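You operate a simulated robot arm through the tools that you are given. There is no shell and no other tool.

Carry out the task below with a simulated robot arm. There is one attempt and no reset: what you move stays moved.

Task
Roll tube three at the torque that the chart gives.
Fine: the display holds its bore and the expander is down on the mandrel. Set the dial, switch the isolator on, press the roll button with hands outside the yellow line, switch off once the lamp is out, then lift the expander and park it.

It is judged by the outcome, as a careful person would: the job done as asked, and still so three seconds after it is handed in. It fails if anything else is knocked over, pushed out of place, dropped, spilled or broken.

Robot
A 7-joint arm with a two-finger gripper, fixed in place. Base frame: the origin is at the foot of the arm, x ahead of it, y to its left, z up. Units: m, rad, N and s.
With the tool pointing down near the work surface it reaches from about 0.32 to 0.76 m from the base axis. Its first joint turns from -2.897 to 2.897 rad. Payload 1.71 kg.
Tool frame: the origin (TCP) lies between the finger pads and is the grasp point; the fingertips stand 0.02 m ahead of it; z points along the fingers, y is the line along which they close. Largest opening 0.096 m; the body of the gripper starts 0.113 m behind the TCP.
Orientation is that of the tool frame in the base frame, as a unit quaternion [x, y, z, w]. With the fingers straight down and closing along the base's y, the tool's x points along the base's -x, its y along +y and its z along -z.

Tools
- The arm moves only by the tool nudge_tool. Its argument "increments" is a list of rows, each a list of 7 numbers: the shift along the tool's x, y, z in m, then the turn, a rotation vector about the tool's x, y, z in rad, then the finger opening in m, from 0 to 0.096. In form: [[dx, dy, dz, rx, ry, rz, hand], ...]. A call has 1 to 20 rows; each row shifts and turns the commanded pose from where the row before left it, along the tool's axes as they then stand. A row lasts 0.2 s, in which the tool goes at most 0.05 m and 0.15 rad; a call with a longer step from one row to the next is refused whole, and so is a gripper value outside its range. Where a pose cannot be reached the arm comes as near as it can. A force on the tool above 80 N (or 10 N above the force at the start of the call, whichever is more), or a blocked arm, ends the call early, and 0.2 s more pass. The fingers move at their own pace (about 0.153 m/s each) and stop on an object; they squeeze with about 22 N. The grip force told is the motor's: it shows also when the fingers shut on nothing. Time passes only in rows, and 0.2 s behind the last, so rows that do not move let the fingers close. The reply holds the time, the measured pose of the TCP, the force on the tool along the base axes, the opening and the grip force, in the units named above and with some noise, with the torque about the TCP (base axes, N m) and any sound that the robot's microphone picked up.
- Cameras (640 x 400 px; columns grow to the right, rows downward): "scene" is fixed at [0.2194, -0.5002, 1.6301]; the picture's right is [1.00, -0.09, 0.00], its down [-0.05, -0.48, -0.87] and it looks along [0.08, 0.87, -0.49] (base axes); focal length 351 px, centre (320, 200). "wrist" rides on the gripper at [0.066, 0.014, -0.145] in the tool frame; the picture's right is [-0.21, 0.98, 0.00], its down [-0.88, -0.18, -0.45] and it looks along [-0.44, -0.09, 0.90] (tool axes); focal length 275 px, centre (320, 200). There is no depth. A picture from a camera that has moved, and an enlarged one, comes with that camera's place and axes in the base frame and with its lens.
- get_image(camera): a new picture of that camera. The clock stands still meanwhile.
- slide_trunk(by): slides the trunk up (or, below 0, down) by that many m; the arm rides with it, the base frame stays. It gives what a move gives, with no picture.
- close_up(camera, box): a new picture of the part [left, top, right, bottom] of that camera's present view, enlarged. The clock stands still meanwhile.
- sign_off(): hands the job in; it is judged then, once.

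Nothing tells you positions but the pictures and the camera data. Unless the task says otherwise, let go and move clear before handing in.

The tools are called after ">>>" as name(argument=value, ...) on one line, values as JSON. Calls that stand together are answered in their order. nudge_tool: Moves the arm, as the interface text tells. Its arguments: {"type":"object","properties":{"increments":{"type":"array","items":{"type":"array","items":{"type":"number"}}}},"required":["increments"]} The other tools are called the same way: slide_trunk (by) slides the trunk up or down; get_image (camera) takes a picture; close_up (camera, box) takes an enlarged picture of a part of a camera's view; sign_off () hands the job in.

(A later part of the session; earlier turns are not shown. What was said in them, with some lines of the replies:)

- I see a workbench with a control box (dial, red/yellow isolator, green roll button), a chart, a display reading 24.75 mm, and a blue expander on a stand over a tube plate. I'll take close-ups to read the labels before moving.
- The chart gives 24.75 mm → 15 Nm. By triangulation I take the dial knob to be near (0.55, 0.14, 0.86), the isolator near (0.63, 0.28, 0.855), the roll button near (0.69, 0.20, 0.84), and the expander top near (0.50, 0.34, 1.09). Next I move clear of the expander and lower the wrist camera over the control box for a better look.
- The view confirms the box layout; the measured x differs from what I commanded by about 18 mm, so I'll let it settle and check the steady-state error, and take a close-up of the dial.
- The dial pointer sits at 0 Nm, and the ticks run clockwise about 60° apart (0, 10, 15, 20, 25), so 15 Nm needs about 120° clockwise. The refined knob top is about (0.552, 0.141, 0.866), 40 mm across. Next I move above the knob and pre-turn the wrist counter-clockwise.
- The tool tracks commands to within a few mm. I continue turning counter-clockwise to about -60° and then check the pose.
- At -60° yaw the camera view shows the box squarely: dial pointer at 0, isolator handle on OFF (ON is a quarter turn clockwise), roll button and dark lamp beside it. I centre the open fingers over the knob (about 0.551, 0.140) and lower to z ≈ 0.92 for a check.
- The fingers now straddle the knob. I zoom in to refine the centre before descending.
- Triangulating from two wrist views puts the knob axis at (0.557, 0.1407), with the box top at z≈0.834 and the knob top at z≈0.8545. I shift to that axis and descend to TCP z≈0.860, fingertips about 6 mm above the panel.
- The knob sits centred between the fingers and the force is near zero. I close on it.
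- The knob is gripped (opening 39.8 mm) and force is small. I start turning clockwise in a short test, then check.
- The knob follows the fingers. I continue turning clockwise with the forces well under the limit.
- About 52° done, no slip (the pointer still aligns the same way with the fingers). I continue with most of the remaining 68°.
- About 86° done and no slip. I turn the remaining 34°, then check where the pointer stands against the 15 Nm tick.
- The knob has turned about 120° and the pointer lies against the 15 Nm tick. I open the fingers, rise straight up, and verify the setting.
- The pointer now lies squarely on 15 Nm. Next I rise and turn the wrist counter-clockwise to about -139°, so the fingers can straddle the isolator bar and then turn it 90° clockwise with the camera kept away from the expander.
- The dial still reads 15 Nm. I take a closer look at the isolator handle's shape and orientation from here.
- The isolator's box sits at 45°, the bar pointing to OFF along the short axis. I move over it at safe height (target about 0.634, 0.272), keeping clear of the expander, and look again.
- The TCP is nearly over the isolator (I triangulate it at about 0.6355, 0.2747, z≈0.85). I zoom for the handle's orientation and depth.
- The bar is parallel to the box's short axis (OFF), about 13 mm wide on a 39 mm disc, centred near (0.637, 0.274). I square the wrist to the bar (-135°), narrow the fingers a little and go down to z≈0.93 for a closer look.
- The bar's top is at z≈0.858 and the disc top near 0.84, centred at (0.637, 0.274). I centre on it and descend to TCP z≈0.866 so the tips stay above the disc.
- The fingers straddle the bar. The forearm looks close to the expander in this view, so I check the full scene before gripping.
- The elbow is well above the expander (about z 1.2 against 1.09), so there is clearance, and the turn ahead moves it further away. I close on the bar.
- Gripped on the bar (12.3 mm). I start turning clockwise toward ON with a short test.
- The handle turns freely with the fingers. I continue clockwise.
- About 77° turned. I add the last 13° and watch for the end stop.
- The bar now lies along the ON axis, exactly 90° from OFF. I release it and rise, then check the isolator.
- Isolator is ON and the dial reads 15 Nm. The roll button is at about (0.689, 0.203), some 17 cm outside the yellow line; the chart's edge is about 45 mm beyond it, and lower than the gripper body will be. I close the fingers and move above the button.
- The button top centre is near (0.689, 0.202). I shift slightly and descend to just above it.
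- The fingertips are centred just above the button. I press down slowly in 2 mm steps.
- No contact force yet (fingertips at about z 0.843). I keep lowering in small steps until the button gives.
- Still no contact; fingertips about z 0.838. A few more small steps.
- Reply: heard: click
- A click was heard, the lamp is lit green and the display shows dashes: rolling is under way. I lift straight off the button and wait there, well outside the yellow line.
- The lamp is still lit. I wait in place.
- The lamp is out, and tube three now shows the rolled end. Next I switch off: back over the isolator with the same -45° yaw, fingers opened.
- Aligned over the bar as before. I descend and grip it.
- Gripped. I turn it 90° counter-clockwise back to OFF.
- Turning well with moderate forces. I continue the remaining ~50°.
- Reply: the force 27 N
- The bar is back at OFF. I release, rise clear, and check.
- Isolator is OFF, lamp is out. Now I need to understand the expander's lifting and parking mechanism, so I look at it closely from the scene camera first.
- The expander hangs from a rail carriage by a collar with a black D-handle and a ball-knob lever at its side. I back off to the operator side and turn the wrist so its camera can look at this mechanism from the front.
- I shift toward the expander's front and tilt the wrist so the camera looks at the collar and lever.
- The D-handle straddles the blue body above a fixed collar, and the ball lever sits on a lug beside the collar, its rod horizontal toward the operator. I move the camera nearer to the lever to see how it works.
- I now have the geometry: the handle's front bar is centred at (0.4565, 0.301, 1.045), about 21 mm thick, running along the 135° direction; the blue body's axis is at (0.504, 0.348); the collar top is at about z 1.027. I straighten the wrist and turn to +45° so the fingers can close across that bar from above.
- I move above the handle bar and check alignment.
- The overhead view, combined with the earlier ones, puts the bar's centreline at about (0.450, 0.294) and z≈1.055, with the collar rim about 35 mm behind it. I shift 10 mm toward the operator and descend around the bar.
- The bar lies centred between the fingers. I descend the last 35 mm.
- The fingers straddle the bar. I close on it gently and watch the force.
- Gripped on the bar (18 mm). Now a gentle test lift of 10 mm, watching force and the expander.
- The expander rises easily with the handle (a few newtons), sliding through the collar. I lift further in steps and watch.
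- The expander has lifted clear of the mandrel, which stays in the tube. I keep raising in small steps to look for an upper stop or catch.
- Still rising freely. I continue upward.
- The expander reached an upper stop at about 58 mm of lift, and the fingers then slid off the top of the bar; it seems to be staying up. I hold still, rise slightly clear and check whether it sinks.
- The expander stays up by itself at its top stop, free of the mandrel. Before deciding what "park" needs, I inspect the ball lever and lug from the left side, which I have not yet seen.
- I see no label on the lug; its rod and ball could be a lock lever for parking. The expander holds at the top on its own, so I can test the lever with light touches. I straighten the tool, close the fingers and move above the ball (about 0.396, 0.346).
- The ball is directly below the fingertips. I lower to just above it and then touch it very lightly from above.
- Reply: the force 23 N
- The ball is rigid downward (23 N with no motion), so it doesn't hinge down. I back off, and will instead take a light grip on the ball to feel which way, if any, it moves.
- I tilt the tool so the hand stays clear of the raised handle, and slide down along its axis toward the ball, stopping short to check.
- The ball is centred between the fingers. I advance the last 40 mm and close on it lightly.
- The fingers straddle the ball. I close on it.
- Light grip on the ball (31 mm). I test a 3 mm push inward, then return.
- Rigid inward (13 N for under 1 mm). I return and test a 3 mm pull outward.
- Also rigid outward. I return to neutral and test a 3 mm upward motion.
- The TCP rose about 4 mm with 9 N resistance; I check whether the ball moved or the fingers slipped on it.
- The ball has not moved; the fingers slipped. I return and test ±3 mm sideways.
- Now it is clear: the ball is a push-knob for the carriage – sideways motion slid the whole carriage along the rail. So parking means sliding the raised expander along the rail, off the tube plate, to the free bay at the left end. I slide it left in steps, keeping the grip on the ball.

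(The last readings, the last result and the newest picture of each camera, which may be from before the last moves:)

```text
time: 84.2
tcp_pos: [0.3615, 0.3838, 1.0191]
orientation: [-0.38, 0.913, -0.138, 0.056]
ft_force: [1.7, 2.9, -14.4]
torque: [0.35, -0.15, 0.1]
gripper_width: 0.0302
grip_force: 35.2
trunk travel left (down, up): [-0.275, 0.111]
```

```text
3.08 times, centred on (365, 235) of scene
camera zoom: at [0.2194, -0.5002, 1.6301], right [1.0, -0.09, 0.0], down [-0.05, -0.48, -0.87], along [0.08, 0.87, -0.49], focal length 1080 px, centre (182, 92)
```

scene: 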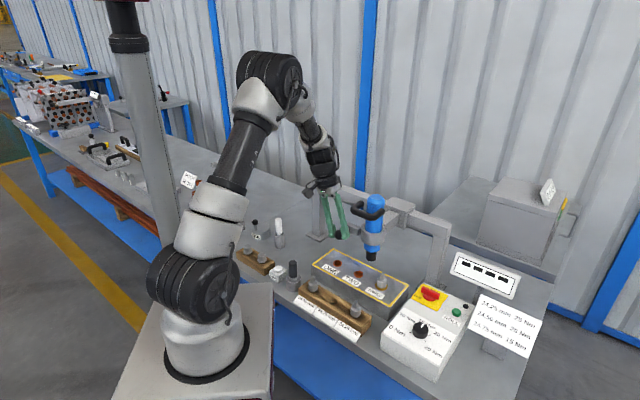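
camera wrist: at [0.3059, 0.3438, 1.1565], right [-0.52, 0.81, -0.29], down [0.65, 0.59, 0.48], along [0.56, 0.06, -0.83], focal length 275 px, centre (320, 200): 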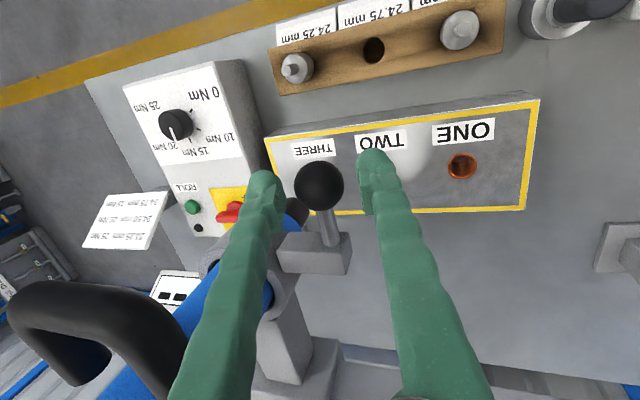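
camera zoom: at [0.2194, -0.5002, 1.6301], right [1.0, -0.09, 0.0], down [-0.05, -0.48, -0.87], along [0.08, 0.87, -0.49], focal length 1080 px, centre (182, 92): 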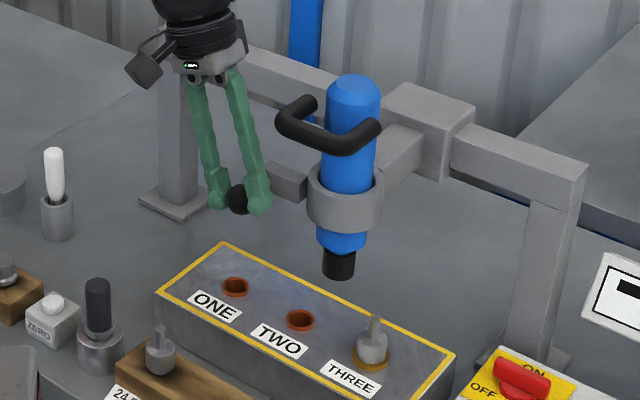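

It slides smoothly along the rail, expander still up. I continue left with a slight downward correction to relieve the vertical pull.

>>> nudge_tool(increments=[[0, 0.0148, -0.0032, 0, 0, 0, 0.02], [0, 0.0143, -0.0044, 0, 0, 0, 0.02], [0, 0.0143, -0.0044, 0, 0, 0, 0.02], [0, 0.0143, -0.0044, 0, 0, 0, 0.02], [0, 0.0143, -0.0044, 0, 0, 0, 0.02], [0, 0, 0, 0, 0, 0, 0.02]])

>>> close_up(camera="scene", box=[280, 160, 430, 300])

```text
time: 85.6
tcp_pos: [0.3091, 0.4375, 1.019]
orientation: [-0.381, 0.912, -0.138, 0.057]
ft_force: [-6.7, -5.2, -13.5]
torque: [0.01, 0.24, 0.04]
gripper_width: 0.0301
grip_force: 35.2
trunk travel left (down, up): [-0.275, 0.111]
```

```text
2.86 times, centred on (355, 230) of scene
camera zoom: at [0.2194, -0.5002, 1.6301], right [1.0, -0.09, 0.0], down [-0.05, -0.48, -0.87], along [0.08, 0.87, -0.49], focal length 1003 px, centre (220, 114)
```

zoom: 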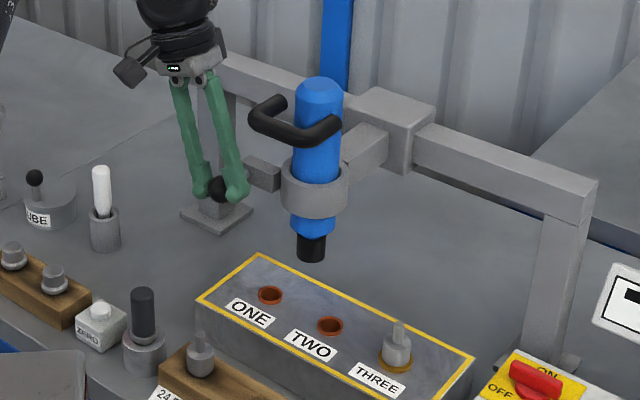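

Good progress (about 12 cm from tube three). I continue left with small force corrections.

>>> nudge_tool(increments=[[0.001, 0.0157, -0.0034, 0, 0, 0, 0.02], [0.0003, 0.0153, -0.0047, 0, 0, 0, 0.02], [0.0003, 0.0153, -0.0047, 0, 0, 0, 0.02], [0.0003, 0.0153, -0.0047, 0, 0, 0, 0.02], [0, 0.0153, -0.0047, 0, 0, 0, 0.02], [0, 0, 0, 0, 0, 0, 0.02]])

>>> get_image(camera="scene")

>>> close_up(camera="scene", box=[260, 150, 420, 300])

```text
time: 87.0
tcp_pos: [0.2505, 0.4909, 1.0161]
orientation: [-0.38, 0.913, -0.138, 0.057]
ft_force: [10.4, 10.5, -5.9]
torque: [0.5, -0.27, 0.26]
gripper_width: 0.029
grip_force: 35.0
trunk travel left (down, up): [-0.275, 0.111]
```

```text
taken
```

scene: 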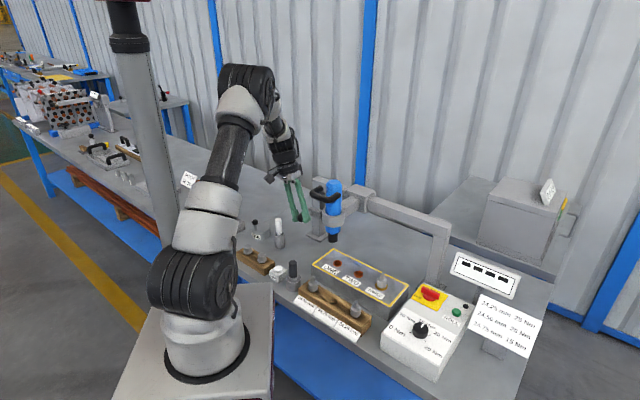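

```text
2.67 times, centred on (340, 225) of scene
camera zoom: at [0.2194, -0.5002, 1.6301], right [1.0, -0.09, 0.0], down [-0.05, -0.48, -0.87], along [0.08, 0.87, -0.49], focal length 936 px, centre (267, 133)
```

zoom: 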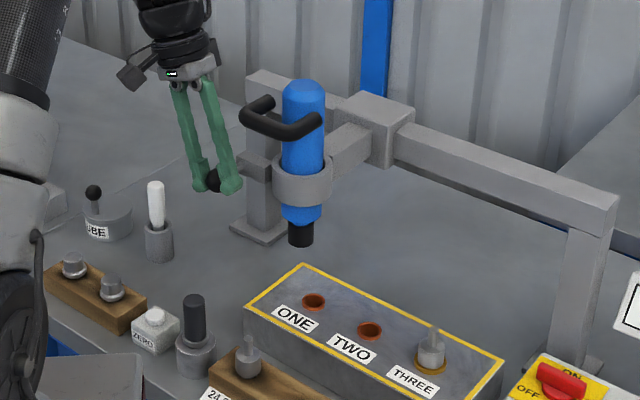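

The expander is now beyond tube ONE; about 6–7 cm of rail is left before the post. I correct the slight off-axis force and carry on more slowly.

>>> nudge_tool(increments=[[-0.0012, 0.0115, -0.0035, 0, 0, 0, 0.02], [0, 0.0115, -0.0035, 0, 0, 0, 0.02], [0, 0.0115, -0.0035, 0, 0, 0, 0.02], [0, 0, 0, 0, 0, 0, 0.02]])

>>> close_up(camera="scene", box=[260, 150, 420, 300])

>>> get_image(camera="wrist")

```text
time: 88.0
tcp_pos: [0.2233, 0.5161, 1.0171]
orientation: [-0.38, 0.913, -0.138, 0.058]
ft_force: [-3.2, -1.4, -1.1]
torque: [-0.17, 0.29, 0.01]
gripper_width: 0.0289
grip_force: 34.6
trunk travel left (down, up): [-0.275, 0.111]
```

```text
2.67 times, centred on (340, 225) of scene
camera zoom: at [0.2194, -0.5002, 1.6301], right [1.0, -0.09, 0.0], down [-0.05, -0.48, -0.87], along [0.08, 0.87, -0.49], focal length 936 px, centre (267, 133)
```

zoom: 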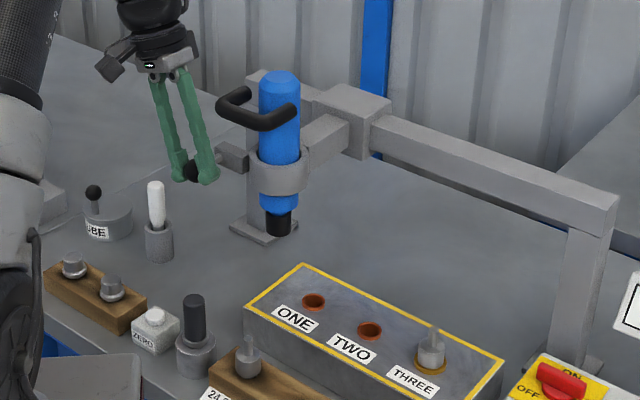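

```text
taken
camera wrist: at [0.1369, 0.5105, 1.1501], right [-0.52, 0.8, -0.29], down [0.65, 0.59, 0.48], along [0.56, 0.06, -0.83], focal length 275 px, centre (320, 200)
```

wrist: 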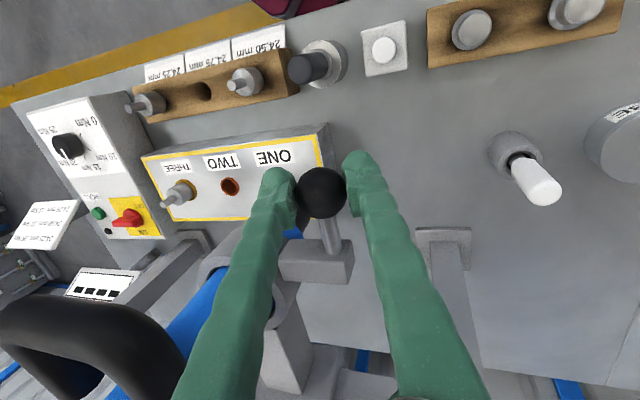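

Forces are small, carriage still short of the left post. I continue in smaller steps looking for the end stop.

>>> nudge_tool(increments=[[0, 0.0096, -0.003, 0, 0, 0, 0.02], [0, 0.0096, -0.003, 0, 0, 0, 0.02], [0, 0.0057, -0.0018, 0, 0, 0, 0.02], [0, 0, 0, 0, 0, 0, 0.02]])

>>> close_up(camera="scene", box=[260, 150, 420, 300])

```text
time: 89.0
tcp_pos: [0.2048, 0.5352, 1.0154]
orientation: [-0.379, 0.913, -0.139, 0.056]
ft_force: [-6.6, -8.1, -18.8]
torque: [-0.06, 0.19, 0.03]
gripper_width: 0.0289
grip_force: 35.0
trunk travel left (down, up): [-0.275, 0.111]
```

```text
2.67 times, centred on (340, 225) of scene
camera zoom: at [0.2194, -0.5002, 1.6301], right [1.0, -0.09, 0.0], down [-0.05, -0.48, -0.87], along [0.08, 0.87, -0.49], focal length 936 px, centre (267, 133)
```

zoom: 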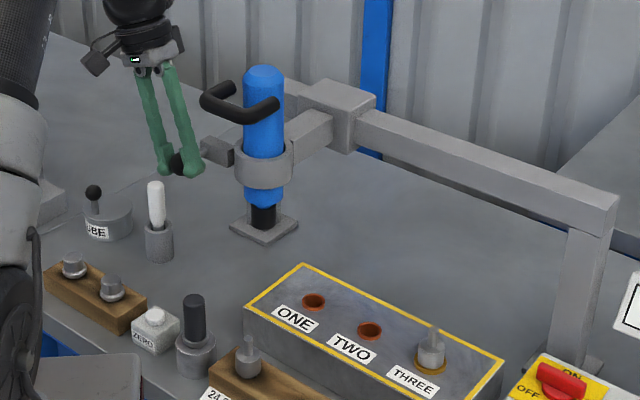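

The expander is off the plate now. I relieve the vertical load slightly and continue toward the end stop in small steps.

>>> nudge_tool(increments=[[0.001, 0.0083, -0.0006, 0, 0, 0, 0.02], [0, 0.0077, -0.0024, 0, 0, 0, 0.02], [0, 0, 0, 0, 0, 0, 0.02]])

>>> get_image(camera="wrist")

>>> close_up(camera="scene", box=[260, 150, 420, 300])

```text
time: 89.8
tcp_pos: [0.1929, 0.5483, 1.0161]
orientation: [-0.38, 0.913, -0.136, 0.06]
ft_force: [-2.5, 3.3, 7.7]
torque: [0.25, -0.15, 0.14]
gripper_width: 0.0287
grip_force: 34.7
trunk travel left (down, up): [-0.275, 0.111]
```

```text
taken
camera wrist: at [0.1066, 0.5398, 1.1494], right [-0.52, 0.81, -0.29], down [0.65, 0.59, 0.48], along [0.56, 0.07, -0.83], focal length 275 px, centre (320, 200)
```

wrist: 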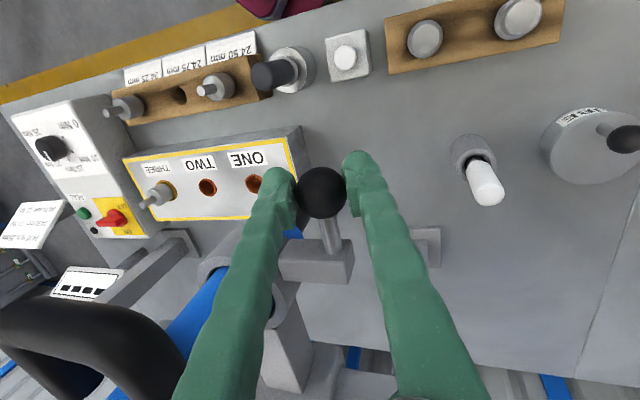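

```text
2.67 times, centred on (340, 225) of scene
camera zoom: at [0.2194, -0.5002, 1.6301], right [1.0, -0.09, 0.0], down [-0.05, -0.48, -0.87], along [0.08, 0.87, -0.49], focal length 936 px, centre (267, 133)
```

zoom: 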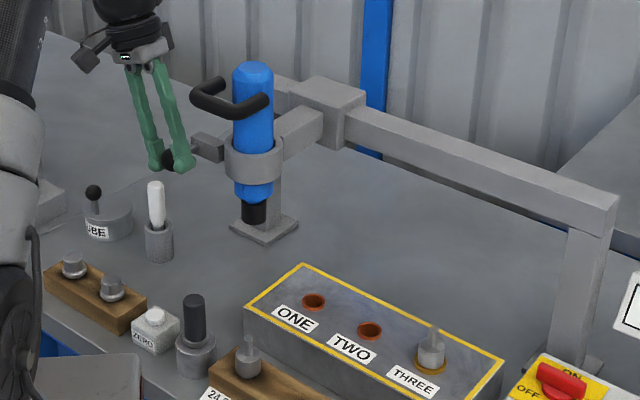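

Still free. A bit further.

>>> nudge_tool(increments=[[0, 0.0077, -0.0026, 0, 0, 0, 0.02], [0, 0.0077, -0.0026, 0, 0, 0, 0.02], [0, 0, 0, 0, 0, 0, 0.02]])

>>> close_up(camera="scene", box=[260, 150, 420, 300])

```text
time: 90.6
tcp_pos: [0.1901, 0.5524, 1.0147]
orientation: [-0.378, 0.913, -0.141, 0.058]
ft_force: [24.2, -26.8, 0.7]
torque: [-0.29, -0.3, -0.21]
gripper_width: 0.0283
grip_force: 35.0
trunk travel left (down, up): [-0.275, 0.111]
```

```text
2.67 times, centred on (340, 225) of scene
camera zoom: at [0.2194, -0.5002, 1.6301], right [1.0, -0.09, 0.0], down [-0.05, -0.48, -0.87], along [0.08, 0.87, -0.49], focal length 936 px, centre (267, 133)
```

zoom: 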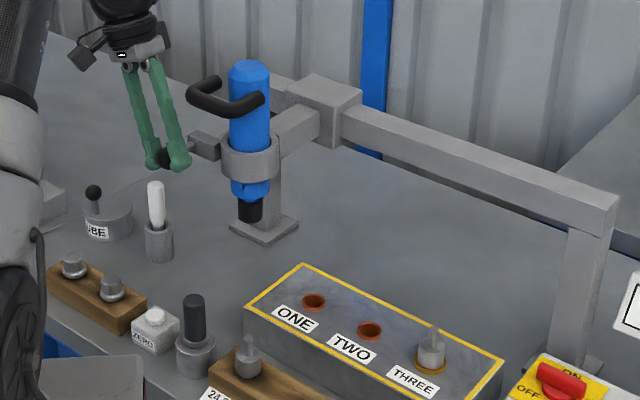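

The carriage has reached its end stop (36 N against the push), the expander off the plate and still raised. I relax the push, then open the fingers and withdraw along the tool axis.

>>> nudge_tool(increments=[[0, -0.0045, 0.0014, 0, 0, 0, 0.02], [0, -0.0045, 0.0014, 0, 0, 0, 0.02], [0, 0, 0, 0, 0, 0, 0.02]])

```text
time: 91.4
tcp_pos: [0.1885, 0.5515, 1.0152]
orientation: [-0.38, 0.913, -0.135, 0.058]
ft_force: [11.0, -0.6, -0.7]
torque: [0.25, -0.01, 0.03]
gripper_width: 0.0286
grip_force: 33.9
trunk travel left (down, up): [-0.275, 0.111]
```

>>> nudge_tool(increments=[[0, 0, 0, 0, 0, 0, 0.034], [0, 0, 0, 0, 0, 0, 0.046], [0, 0, 0, 0, 0, 0, 0.046], [0, 0, -0.02, 0, 0, 0, 0.046], [0, 0, -0.03, 0, 0, 0, 0.046], [0, 0, -0.04, 0, 0, 0, 0.046], [0, 0, -0.04, 0, 0, 0, 0.046], [0, 0, 0, 0, 0, 0, 0.046]])

>>> get_image(camera="scene")

>>> close_up(camera="scene", box=[260, 150, 420, 300])

>>> get_image(camera="wrist")

```text
time: 93.2
tcp_pos: [0.1571, 0.5769, 1.1414]
orientation: [-0.38, 0.913, -0.138, 0.058]
ft_force: [-0.6, 0.0, -0.2]
torque: [-0.02, -0.02, -0.05]
gripper_width: 0.0462
grip_force: 0.1
trunk travel left (down, up): [-0.275, 0.111]
```

```text
taken
```

scene: 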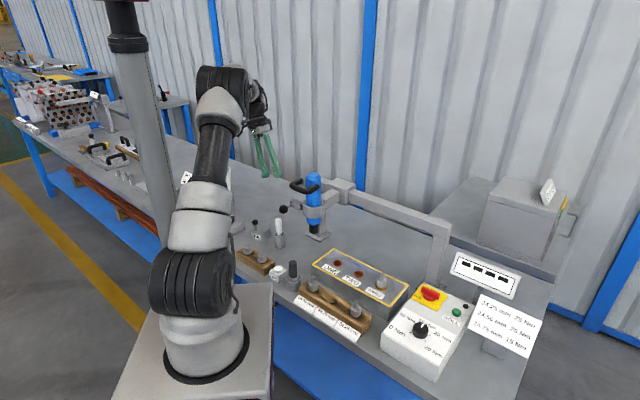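

```text
2.67 times, centred on (340, 225) of scene
camera zoom: at [0.2194, -0.5002, 1.6301], right [1.0, -0.09, 0.0], down [-0.05, -0.48, -0.87], along [0.08, 0.87, -0.49], focal length 936 px, centre (267, 133)
```

zoom: 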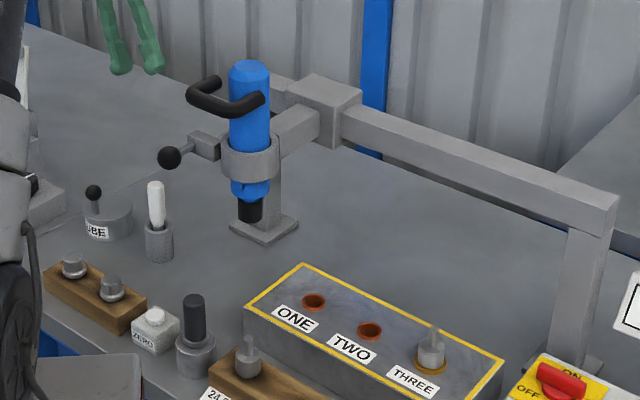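

```text
taken
camera wrist: at [0.0713, 0.5697, 1.2757], right [-0.52, 0.81, -0.29], down [0.65, 0.59, 0.48], along [0.56, 0.06, -0.83], focal length 275 px, centre (320, 200)
```

wrist: 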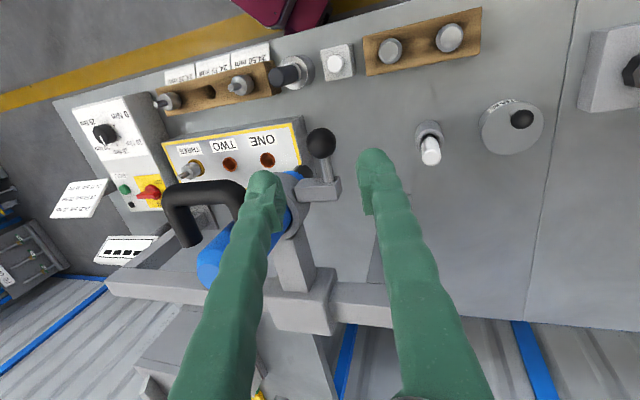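

The expander is parked raised at the left end of the rail, off the plate; the arm is clear. I back off a bit further, wait, and do a final check of everything.

>>> nudge_tool(increments=[[0, 0, -0.03, 0, 0, 0, 0.046], [0, 0, -0.03, 0, 0, 0, 0.046], [0, 0, 0, 0, 0, 0, 0.046], [0, 0, 0, 0, 0, 0, 0.046], [0, 0, 0, 0, 0, 0, 0.046], [0, 0, 0, 0, 0, 0, 0.046], [0, 0, 0, 0, 0, 0, 0.046], [0, 0, 0, 0, 0, 0, 0.046], [0, 0, 0, 0, 0, 0, 0.046], [0, 0, 0, 0, 0, 0, 0.046], [0, 0, 0, 0, 0, 0, 0.046], [0, 0, 0, 0, 0, 0, 0.046], [0, 0, 0, 0, 0, 0, 0.046]])

>>> close_up(camera="scene", box=[260, 150, 420, 300])

>>> close_up(camera="scene", box=[370, 240, 540, 390])

>>> close_up(camera="scene", box=[220, 200, 400, 350])

```text
time: 96.0
tcp_pos: [0.1478, 0.5891, 1.1973]
orientation: [-0.378, 0.914, -0.138, 0.058]
ft_force: [-0.3, 0.0, -0.2]
torque: [0.03, -0.01, -0.01]
gripper_width: 0.0458
grip_force: 0.0
trunk travel left (down, up): [-0.275, 0.111]
```

```text
2.67 times, centred on (340, 225) of scene
camera zoom: at [0.2194, -0.5002, 1.6301], right [1.0, -0.09, 0.0], down [-0.05, -0.48, -0.87], along [0.08, 0.87, -0.49], focal length 936 px, centre (267, 133)
```

zoom: 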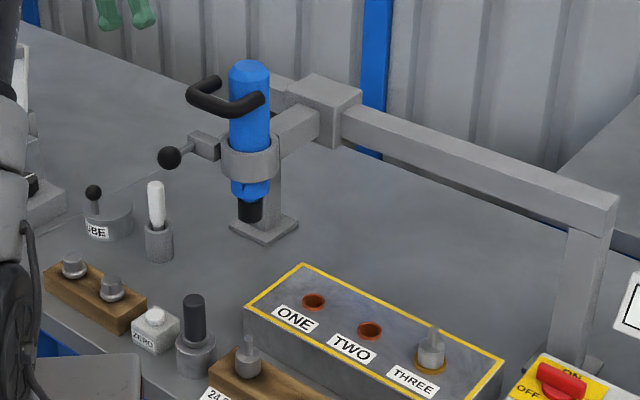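

```text
2.67 times, centred on (455, 315) of scene
camera zoom: at [0.2194, -0.5002, 1.6301], right [1.0, -0.09, 0.0], down [-0.05, -0.48, -0.87], along [0.08, 0.87, -0.49], focal length 936 px, centre (-40, -107)
```

zoom: 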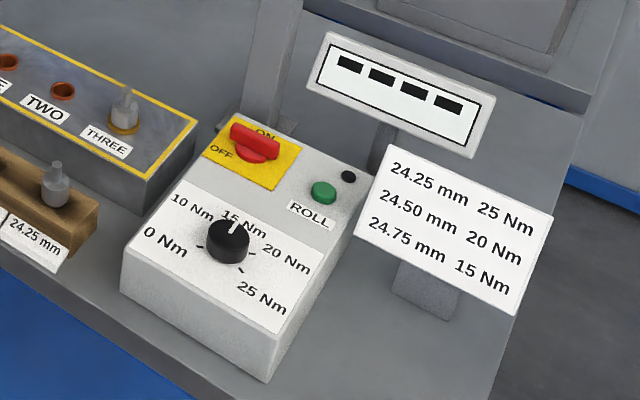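

```text
2.67 times, centred on (310, 275) of scene
camera zoom: at [0.2194, -0.5002, 1.6301], right [1.0, -0.09, 0.0], down [-0.05, -0.48, -0.87], along [0.08, 0.87, -0.49], focal length 936 px, centre (347, 0)
```

zoom: 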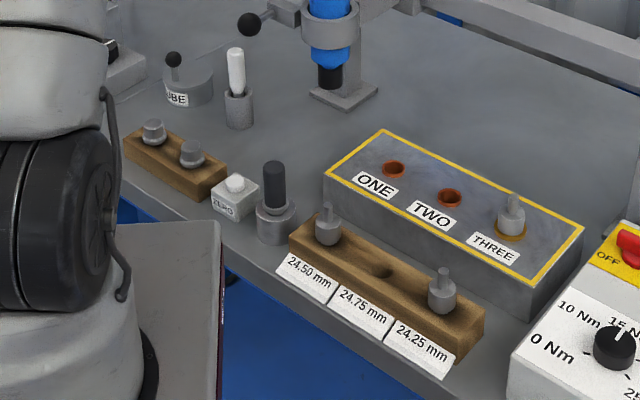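

Everything checks out. The dial is at 15 Nm, the isolator is OFF and the lamp is out. Tube three is rolled with its mandrel in place. The expander is raised and holding at the left end of the rail, nothing else has moved, and the arm is clear, so I hand the job in.

>>> sign_off()

```text
The job is handed in.
```

Tube three has been rolled at 15 Nm, the chart's value for the 24.75 mm bore on the display. I've handed the job in.

- **Rolling:** I set the dial to 15 Nm, switched the isolator on and pressed the roll button with the gripper about 17 cm outside the yellow line. I waited until the lamp went out, then switched the isolator off.
- **Expander:** I lifted it to its upper stop, and the mandrel stayed in tube three. At the stop the gripper slid off the handle, but the expander stayed up by itself and had not dropped when I checked again.
- **Parking:** There was no marked park position. I found that the ball knob slides the carriage along the rail, so I took parking to mean the left end stop, off the tube plate. The expander is there now, still raised.

In the last pictures the isolator was off, the lamp was out and nothing else on the bench had moved. The arm is clear of the rig.
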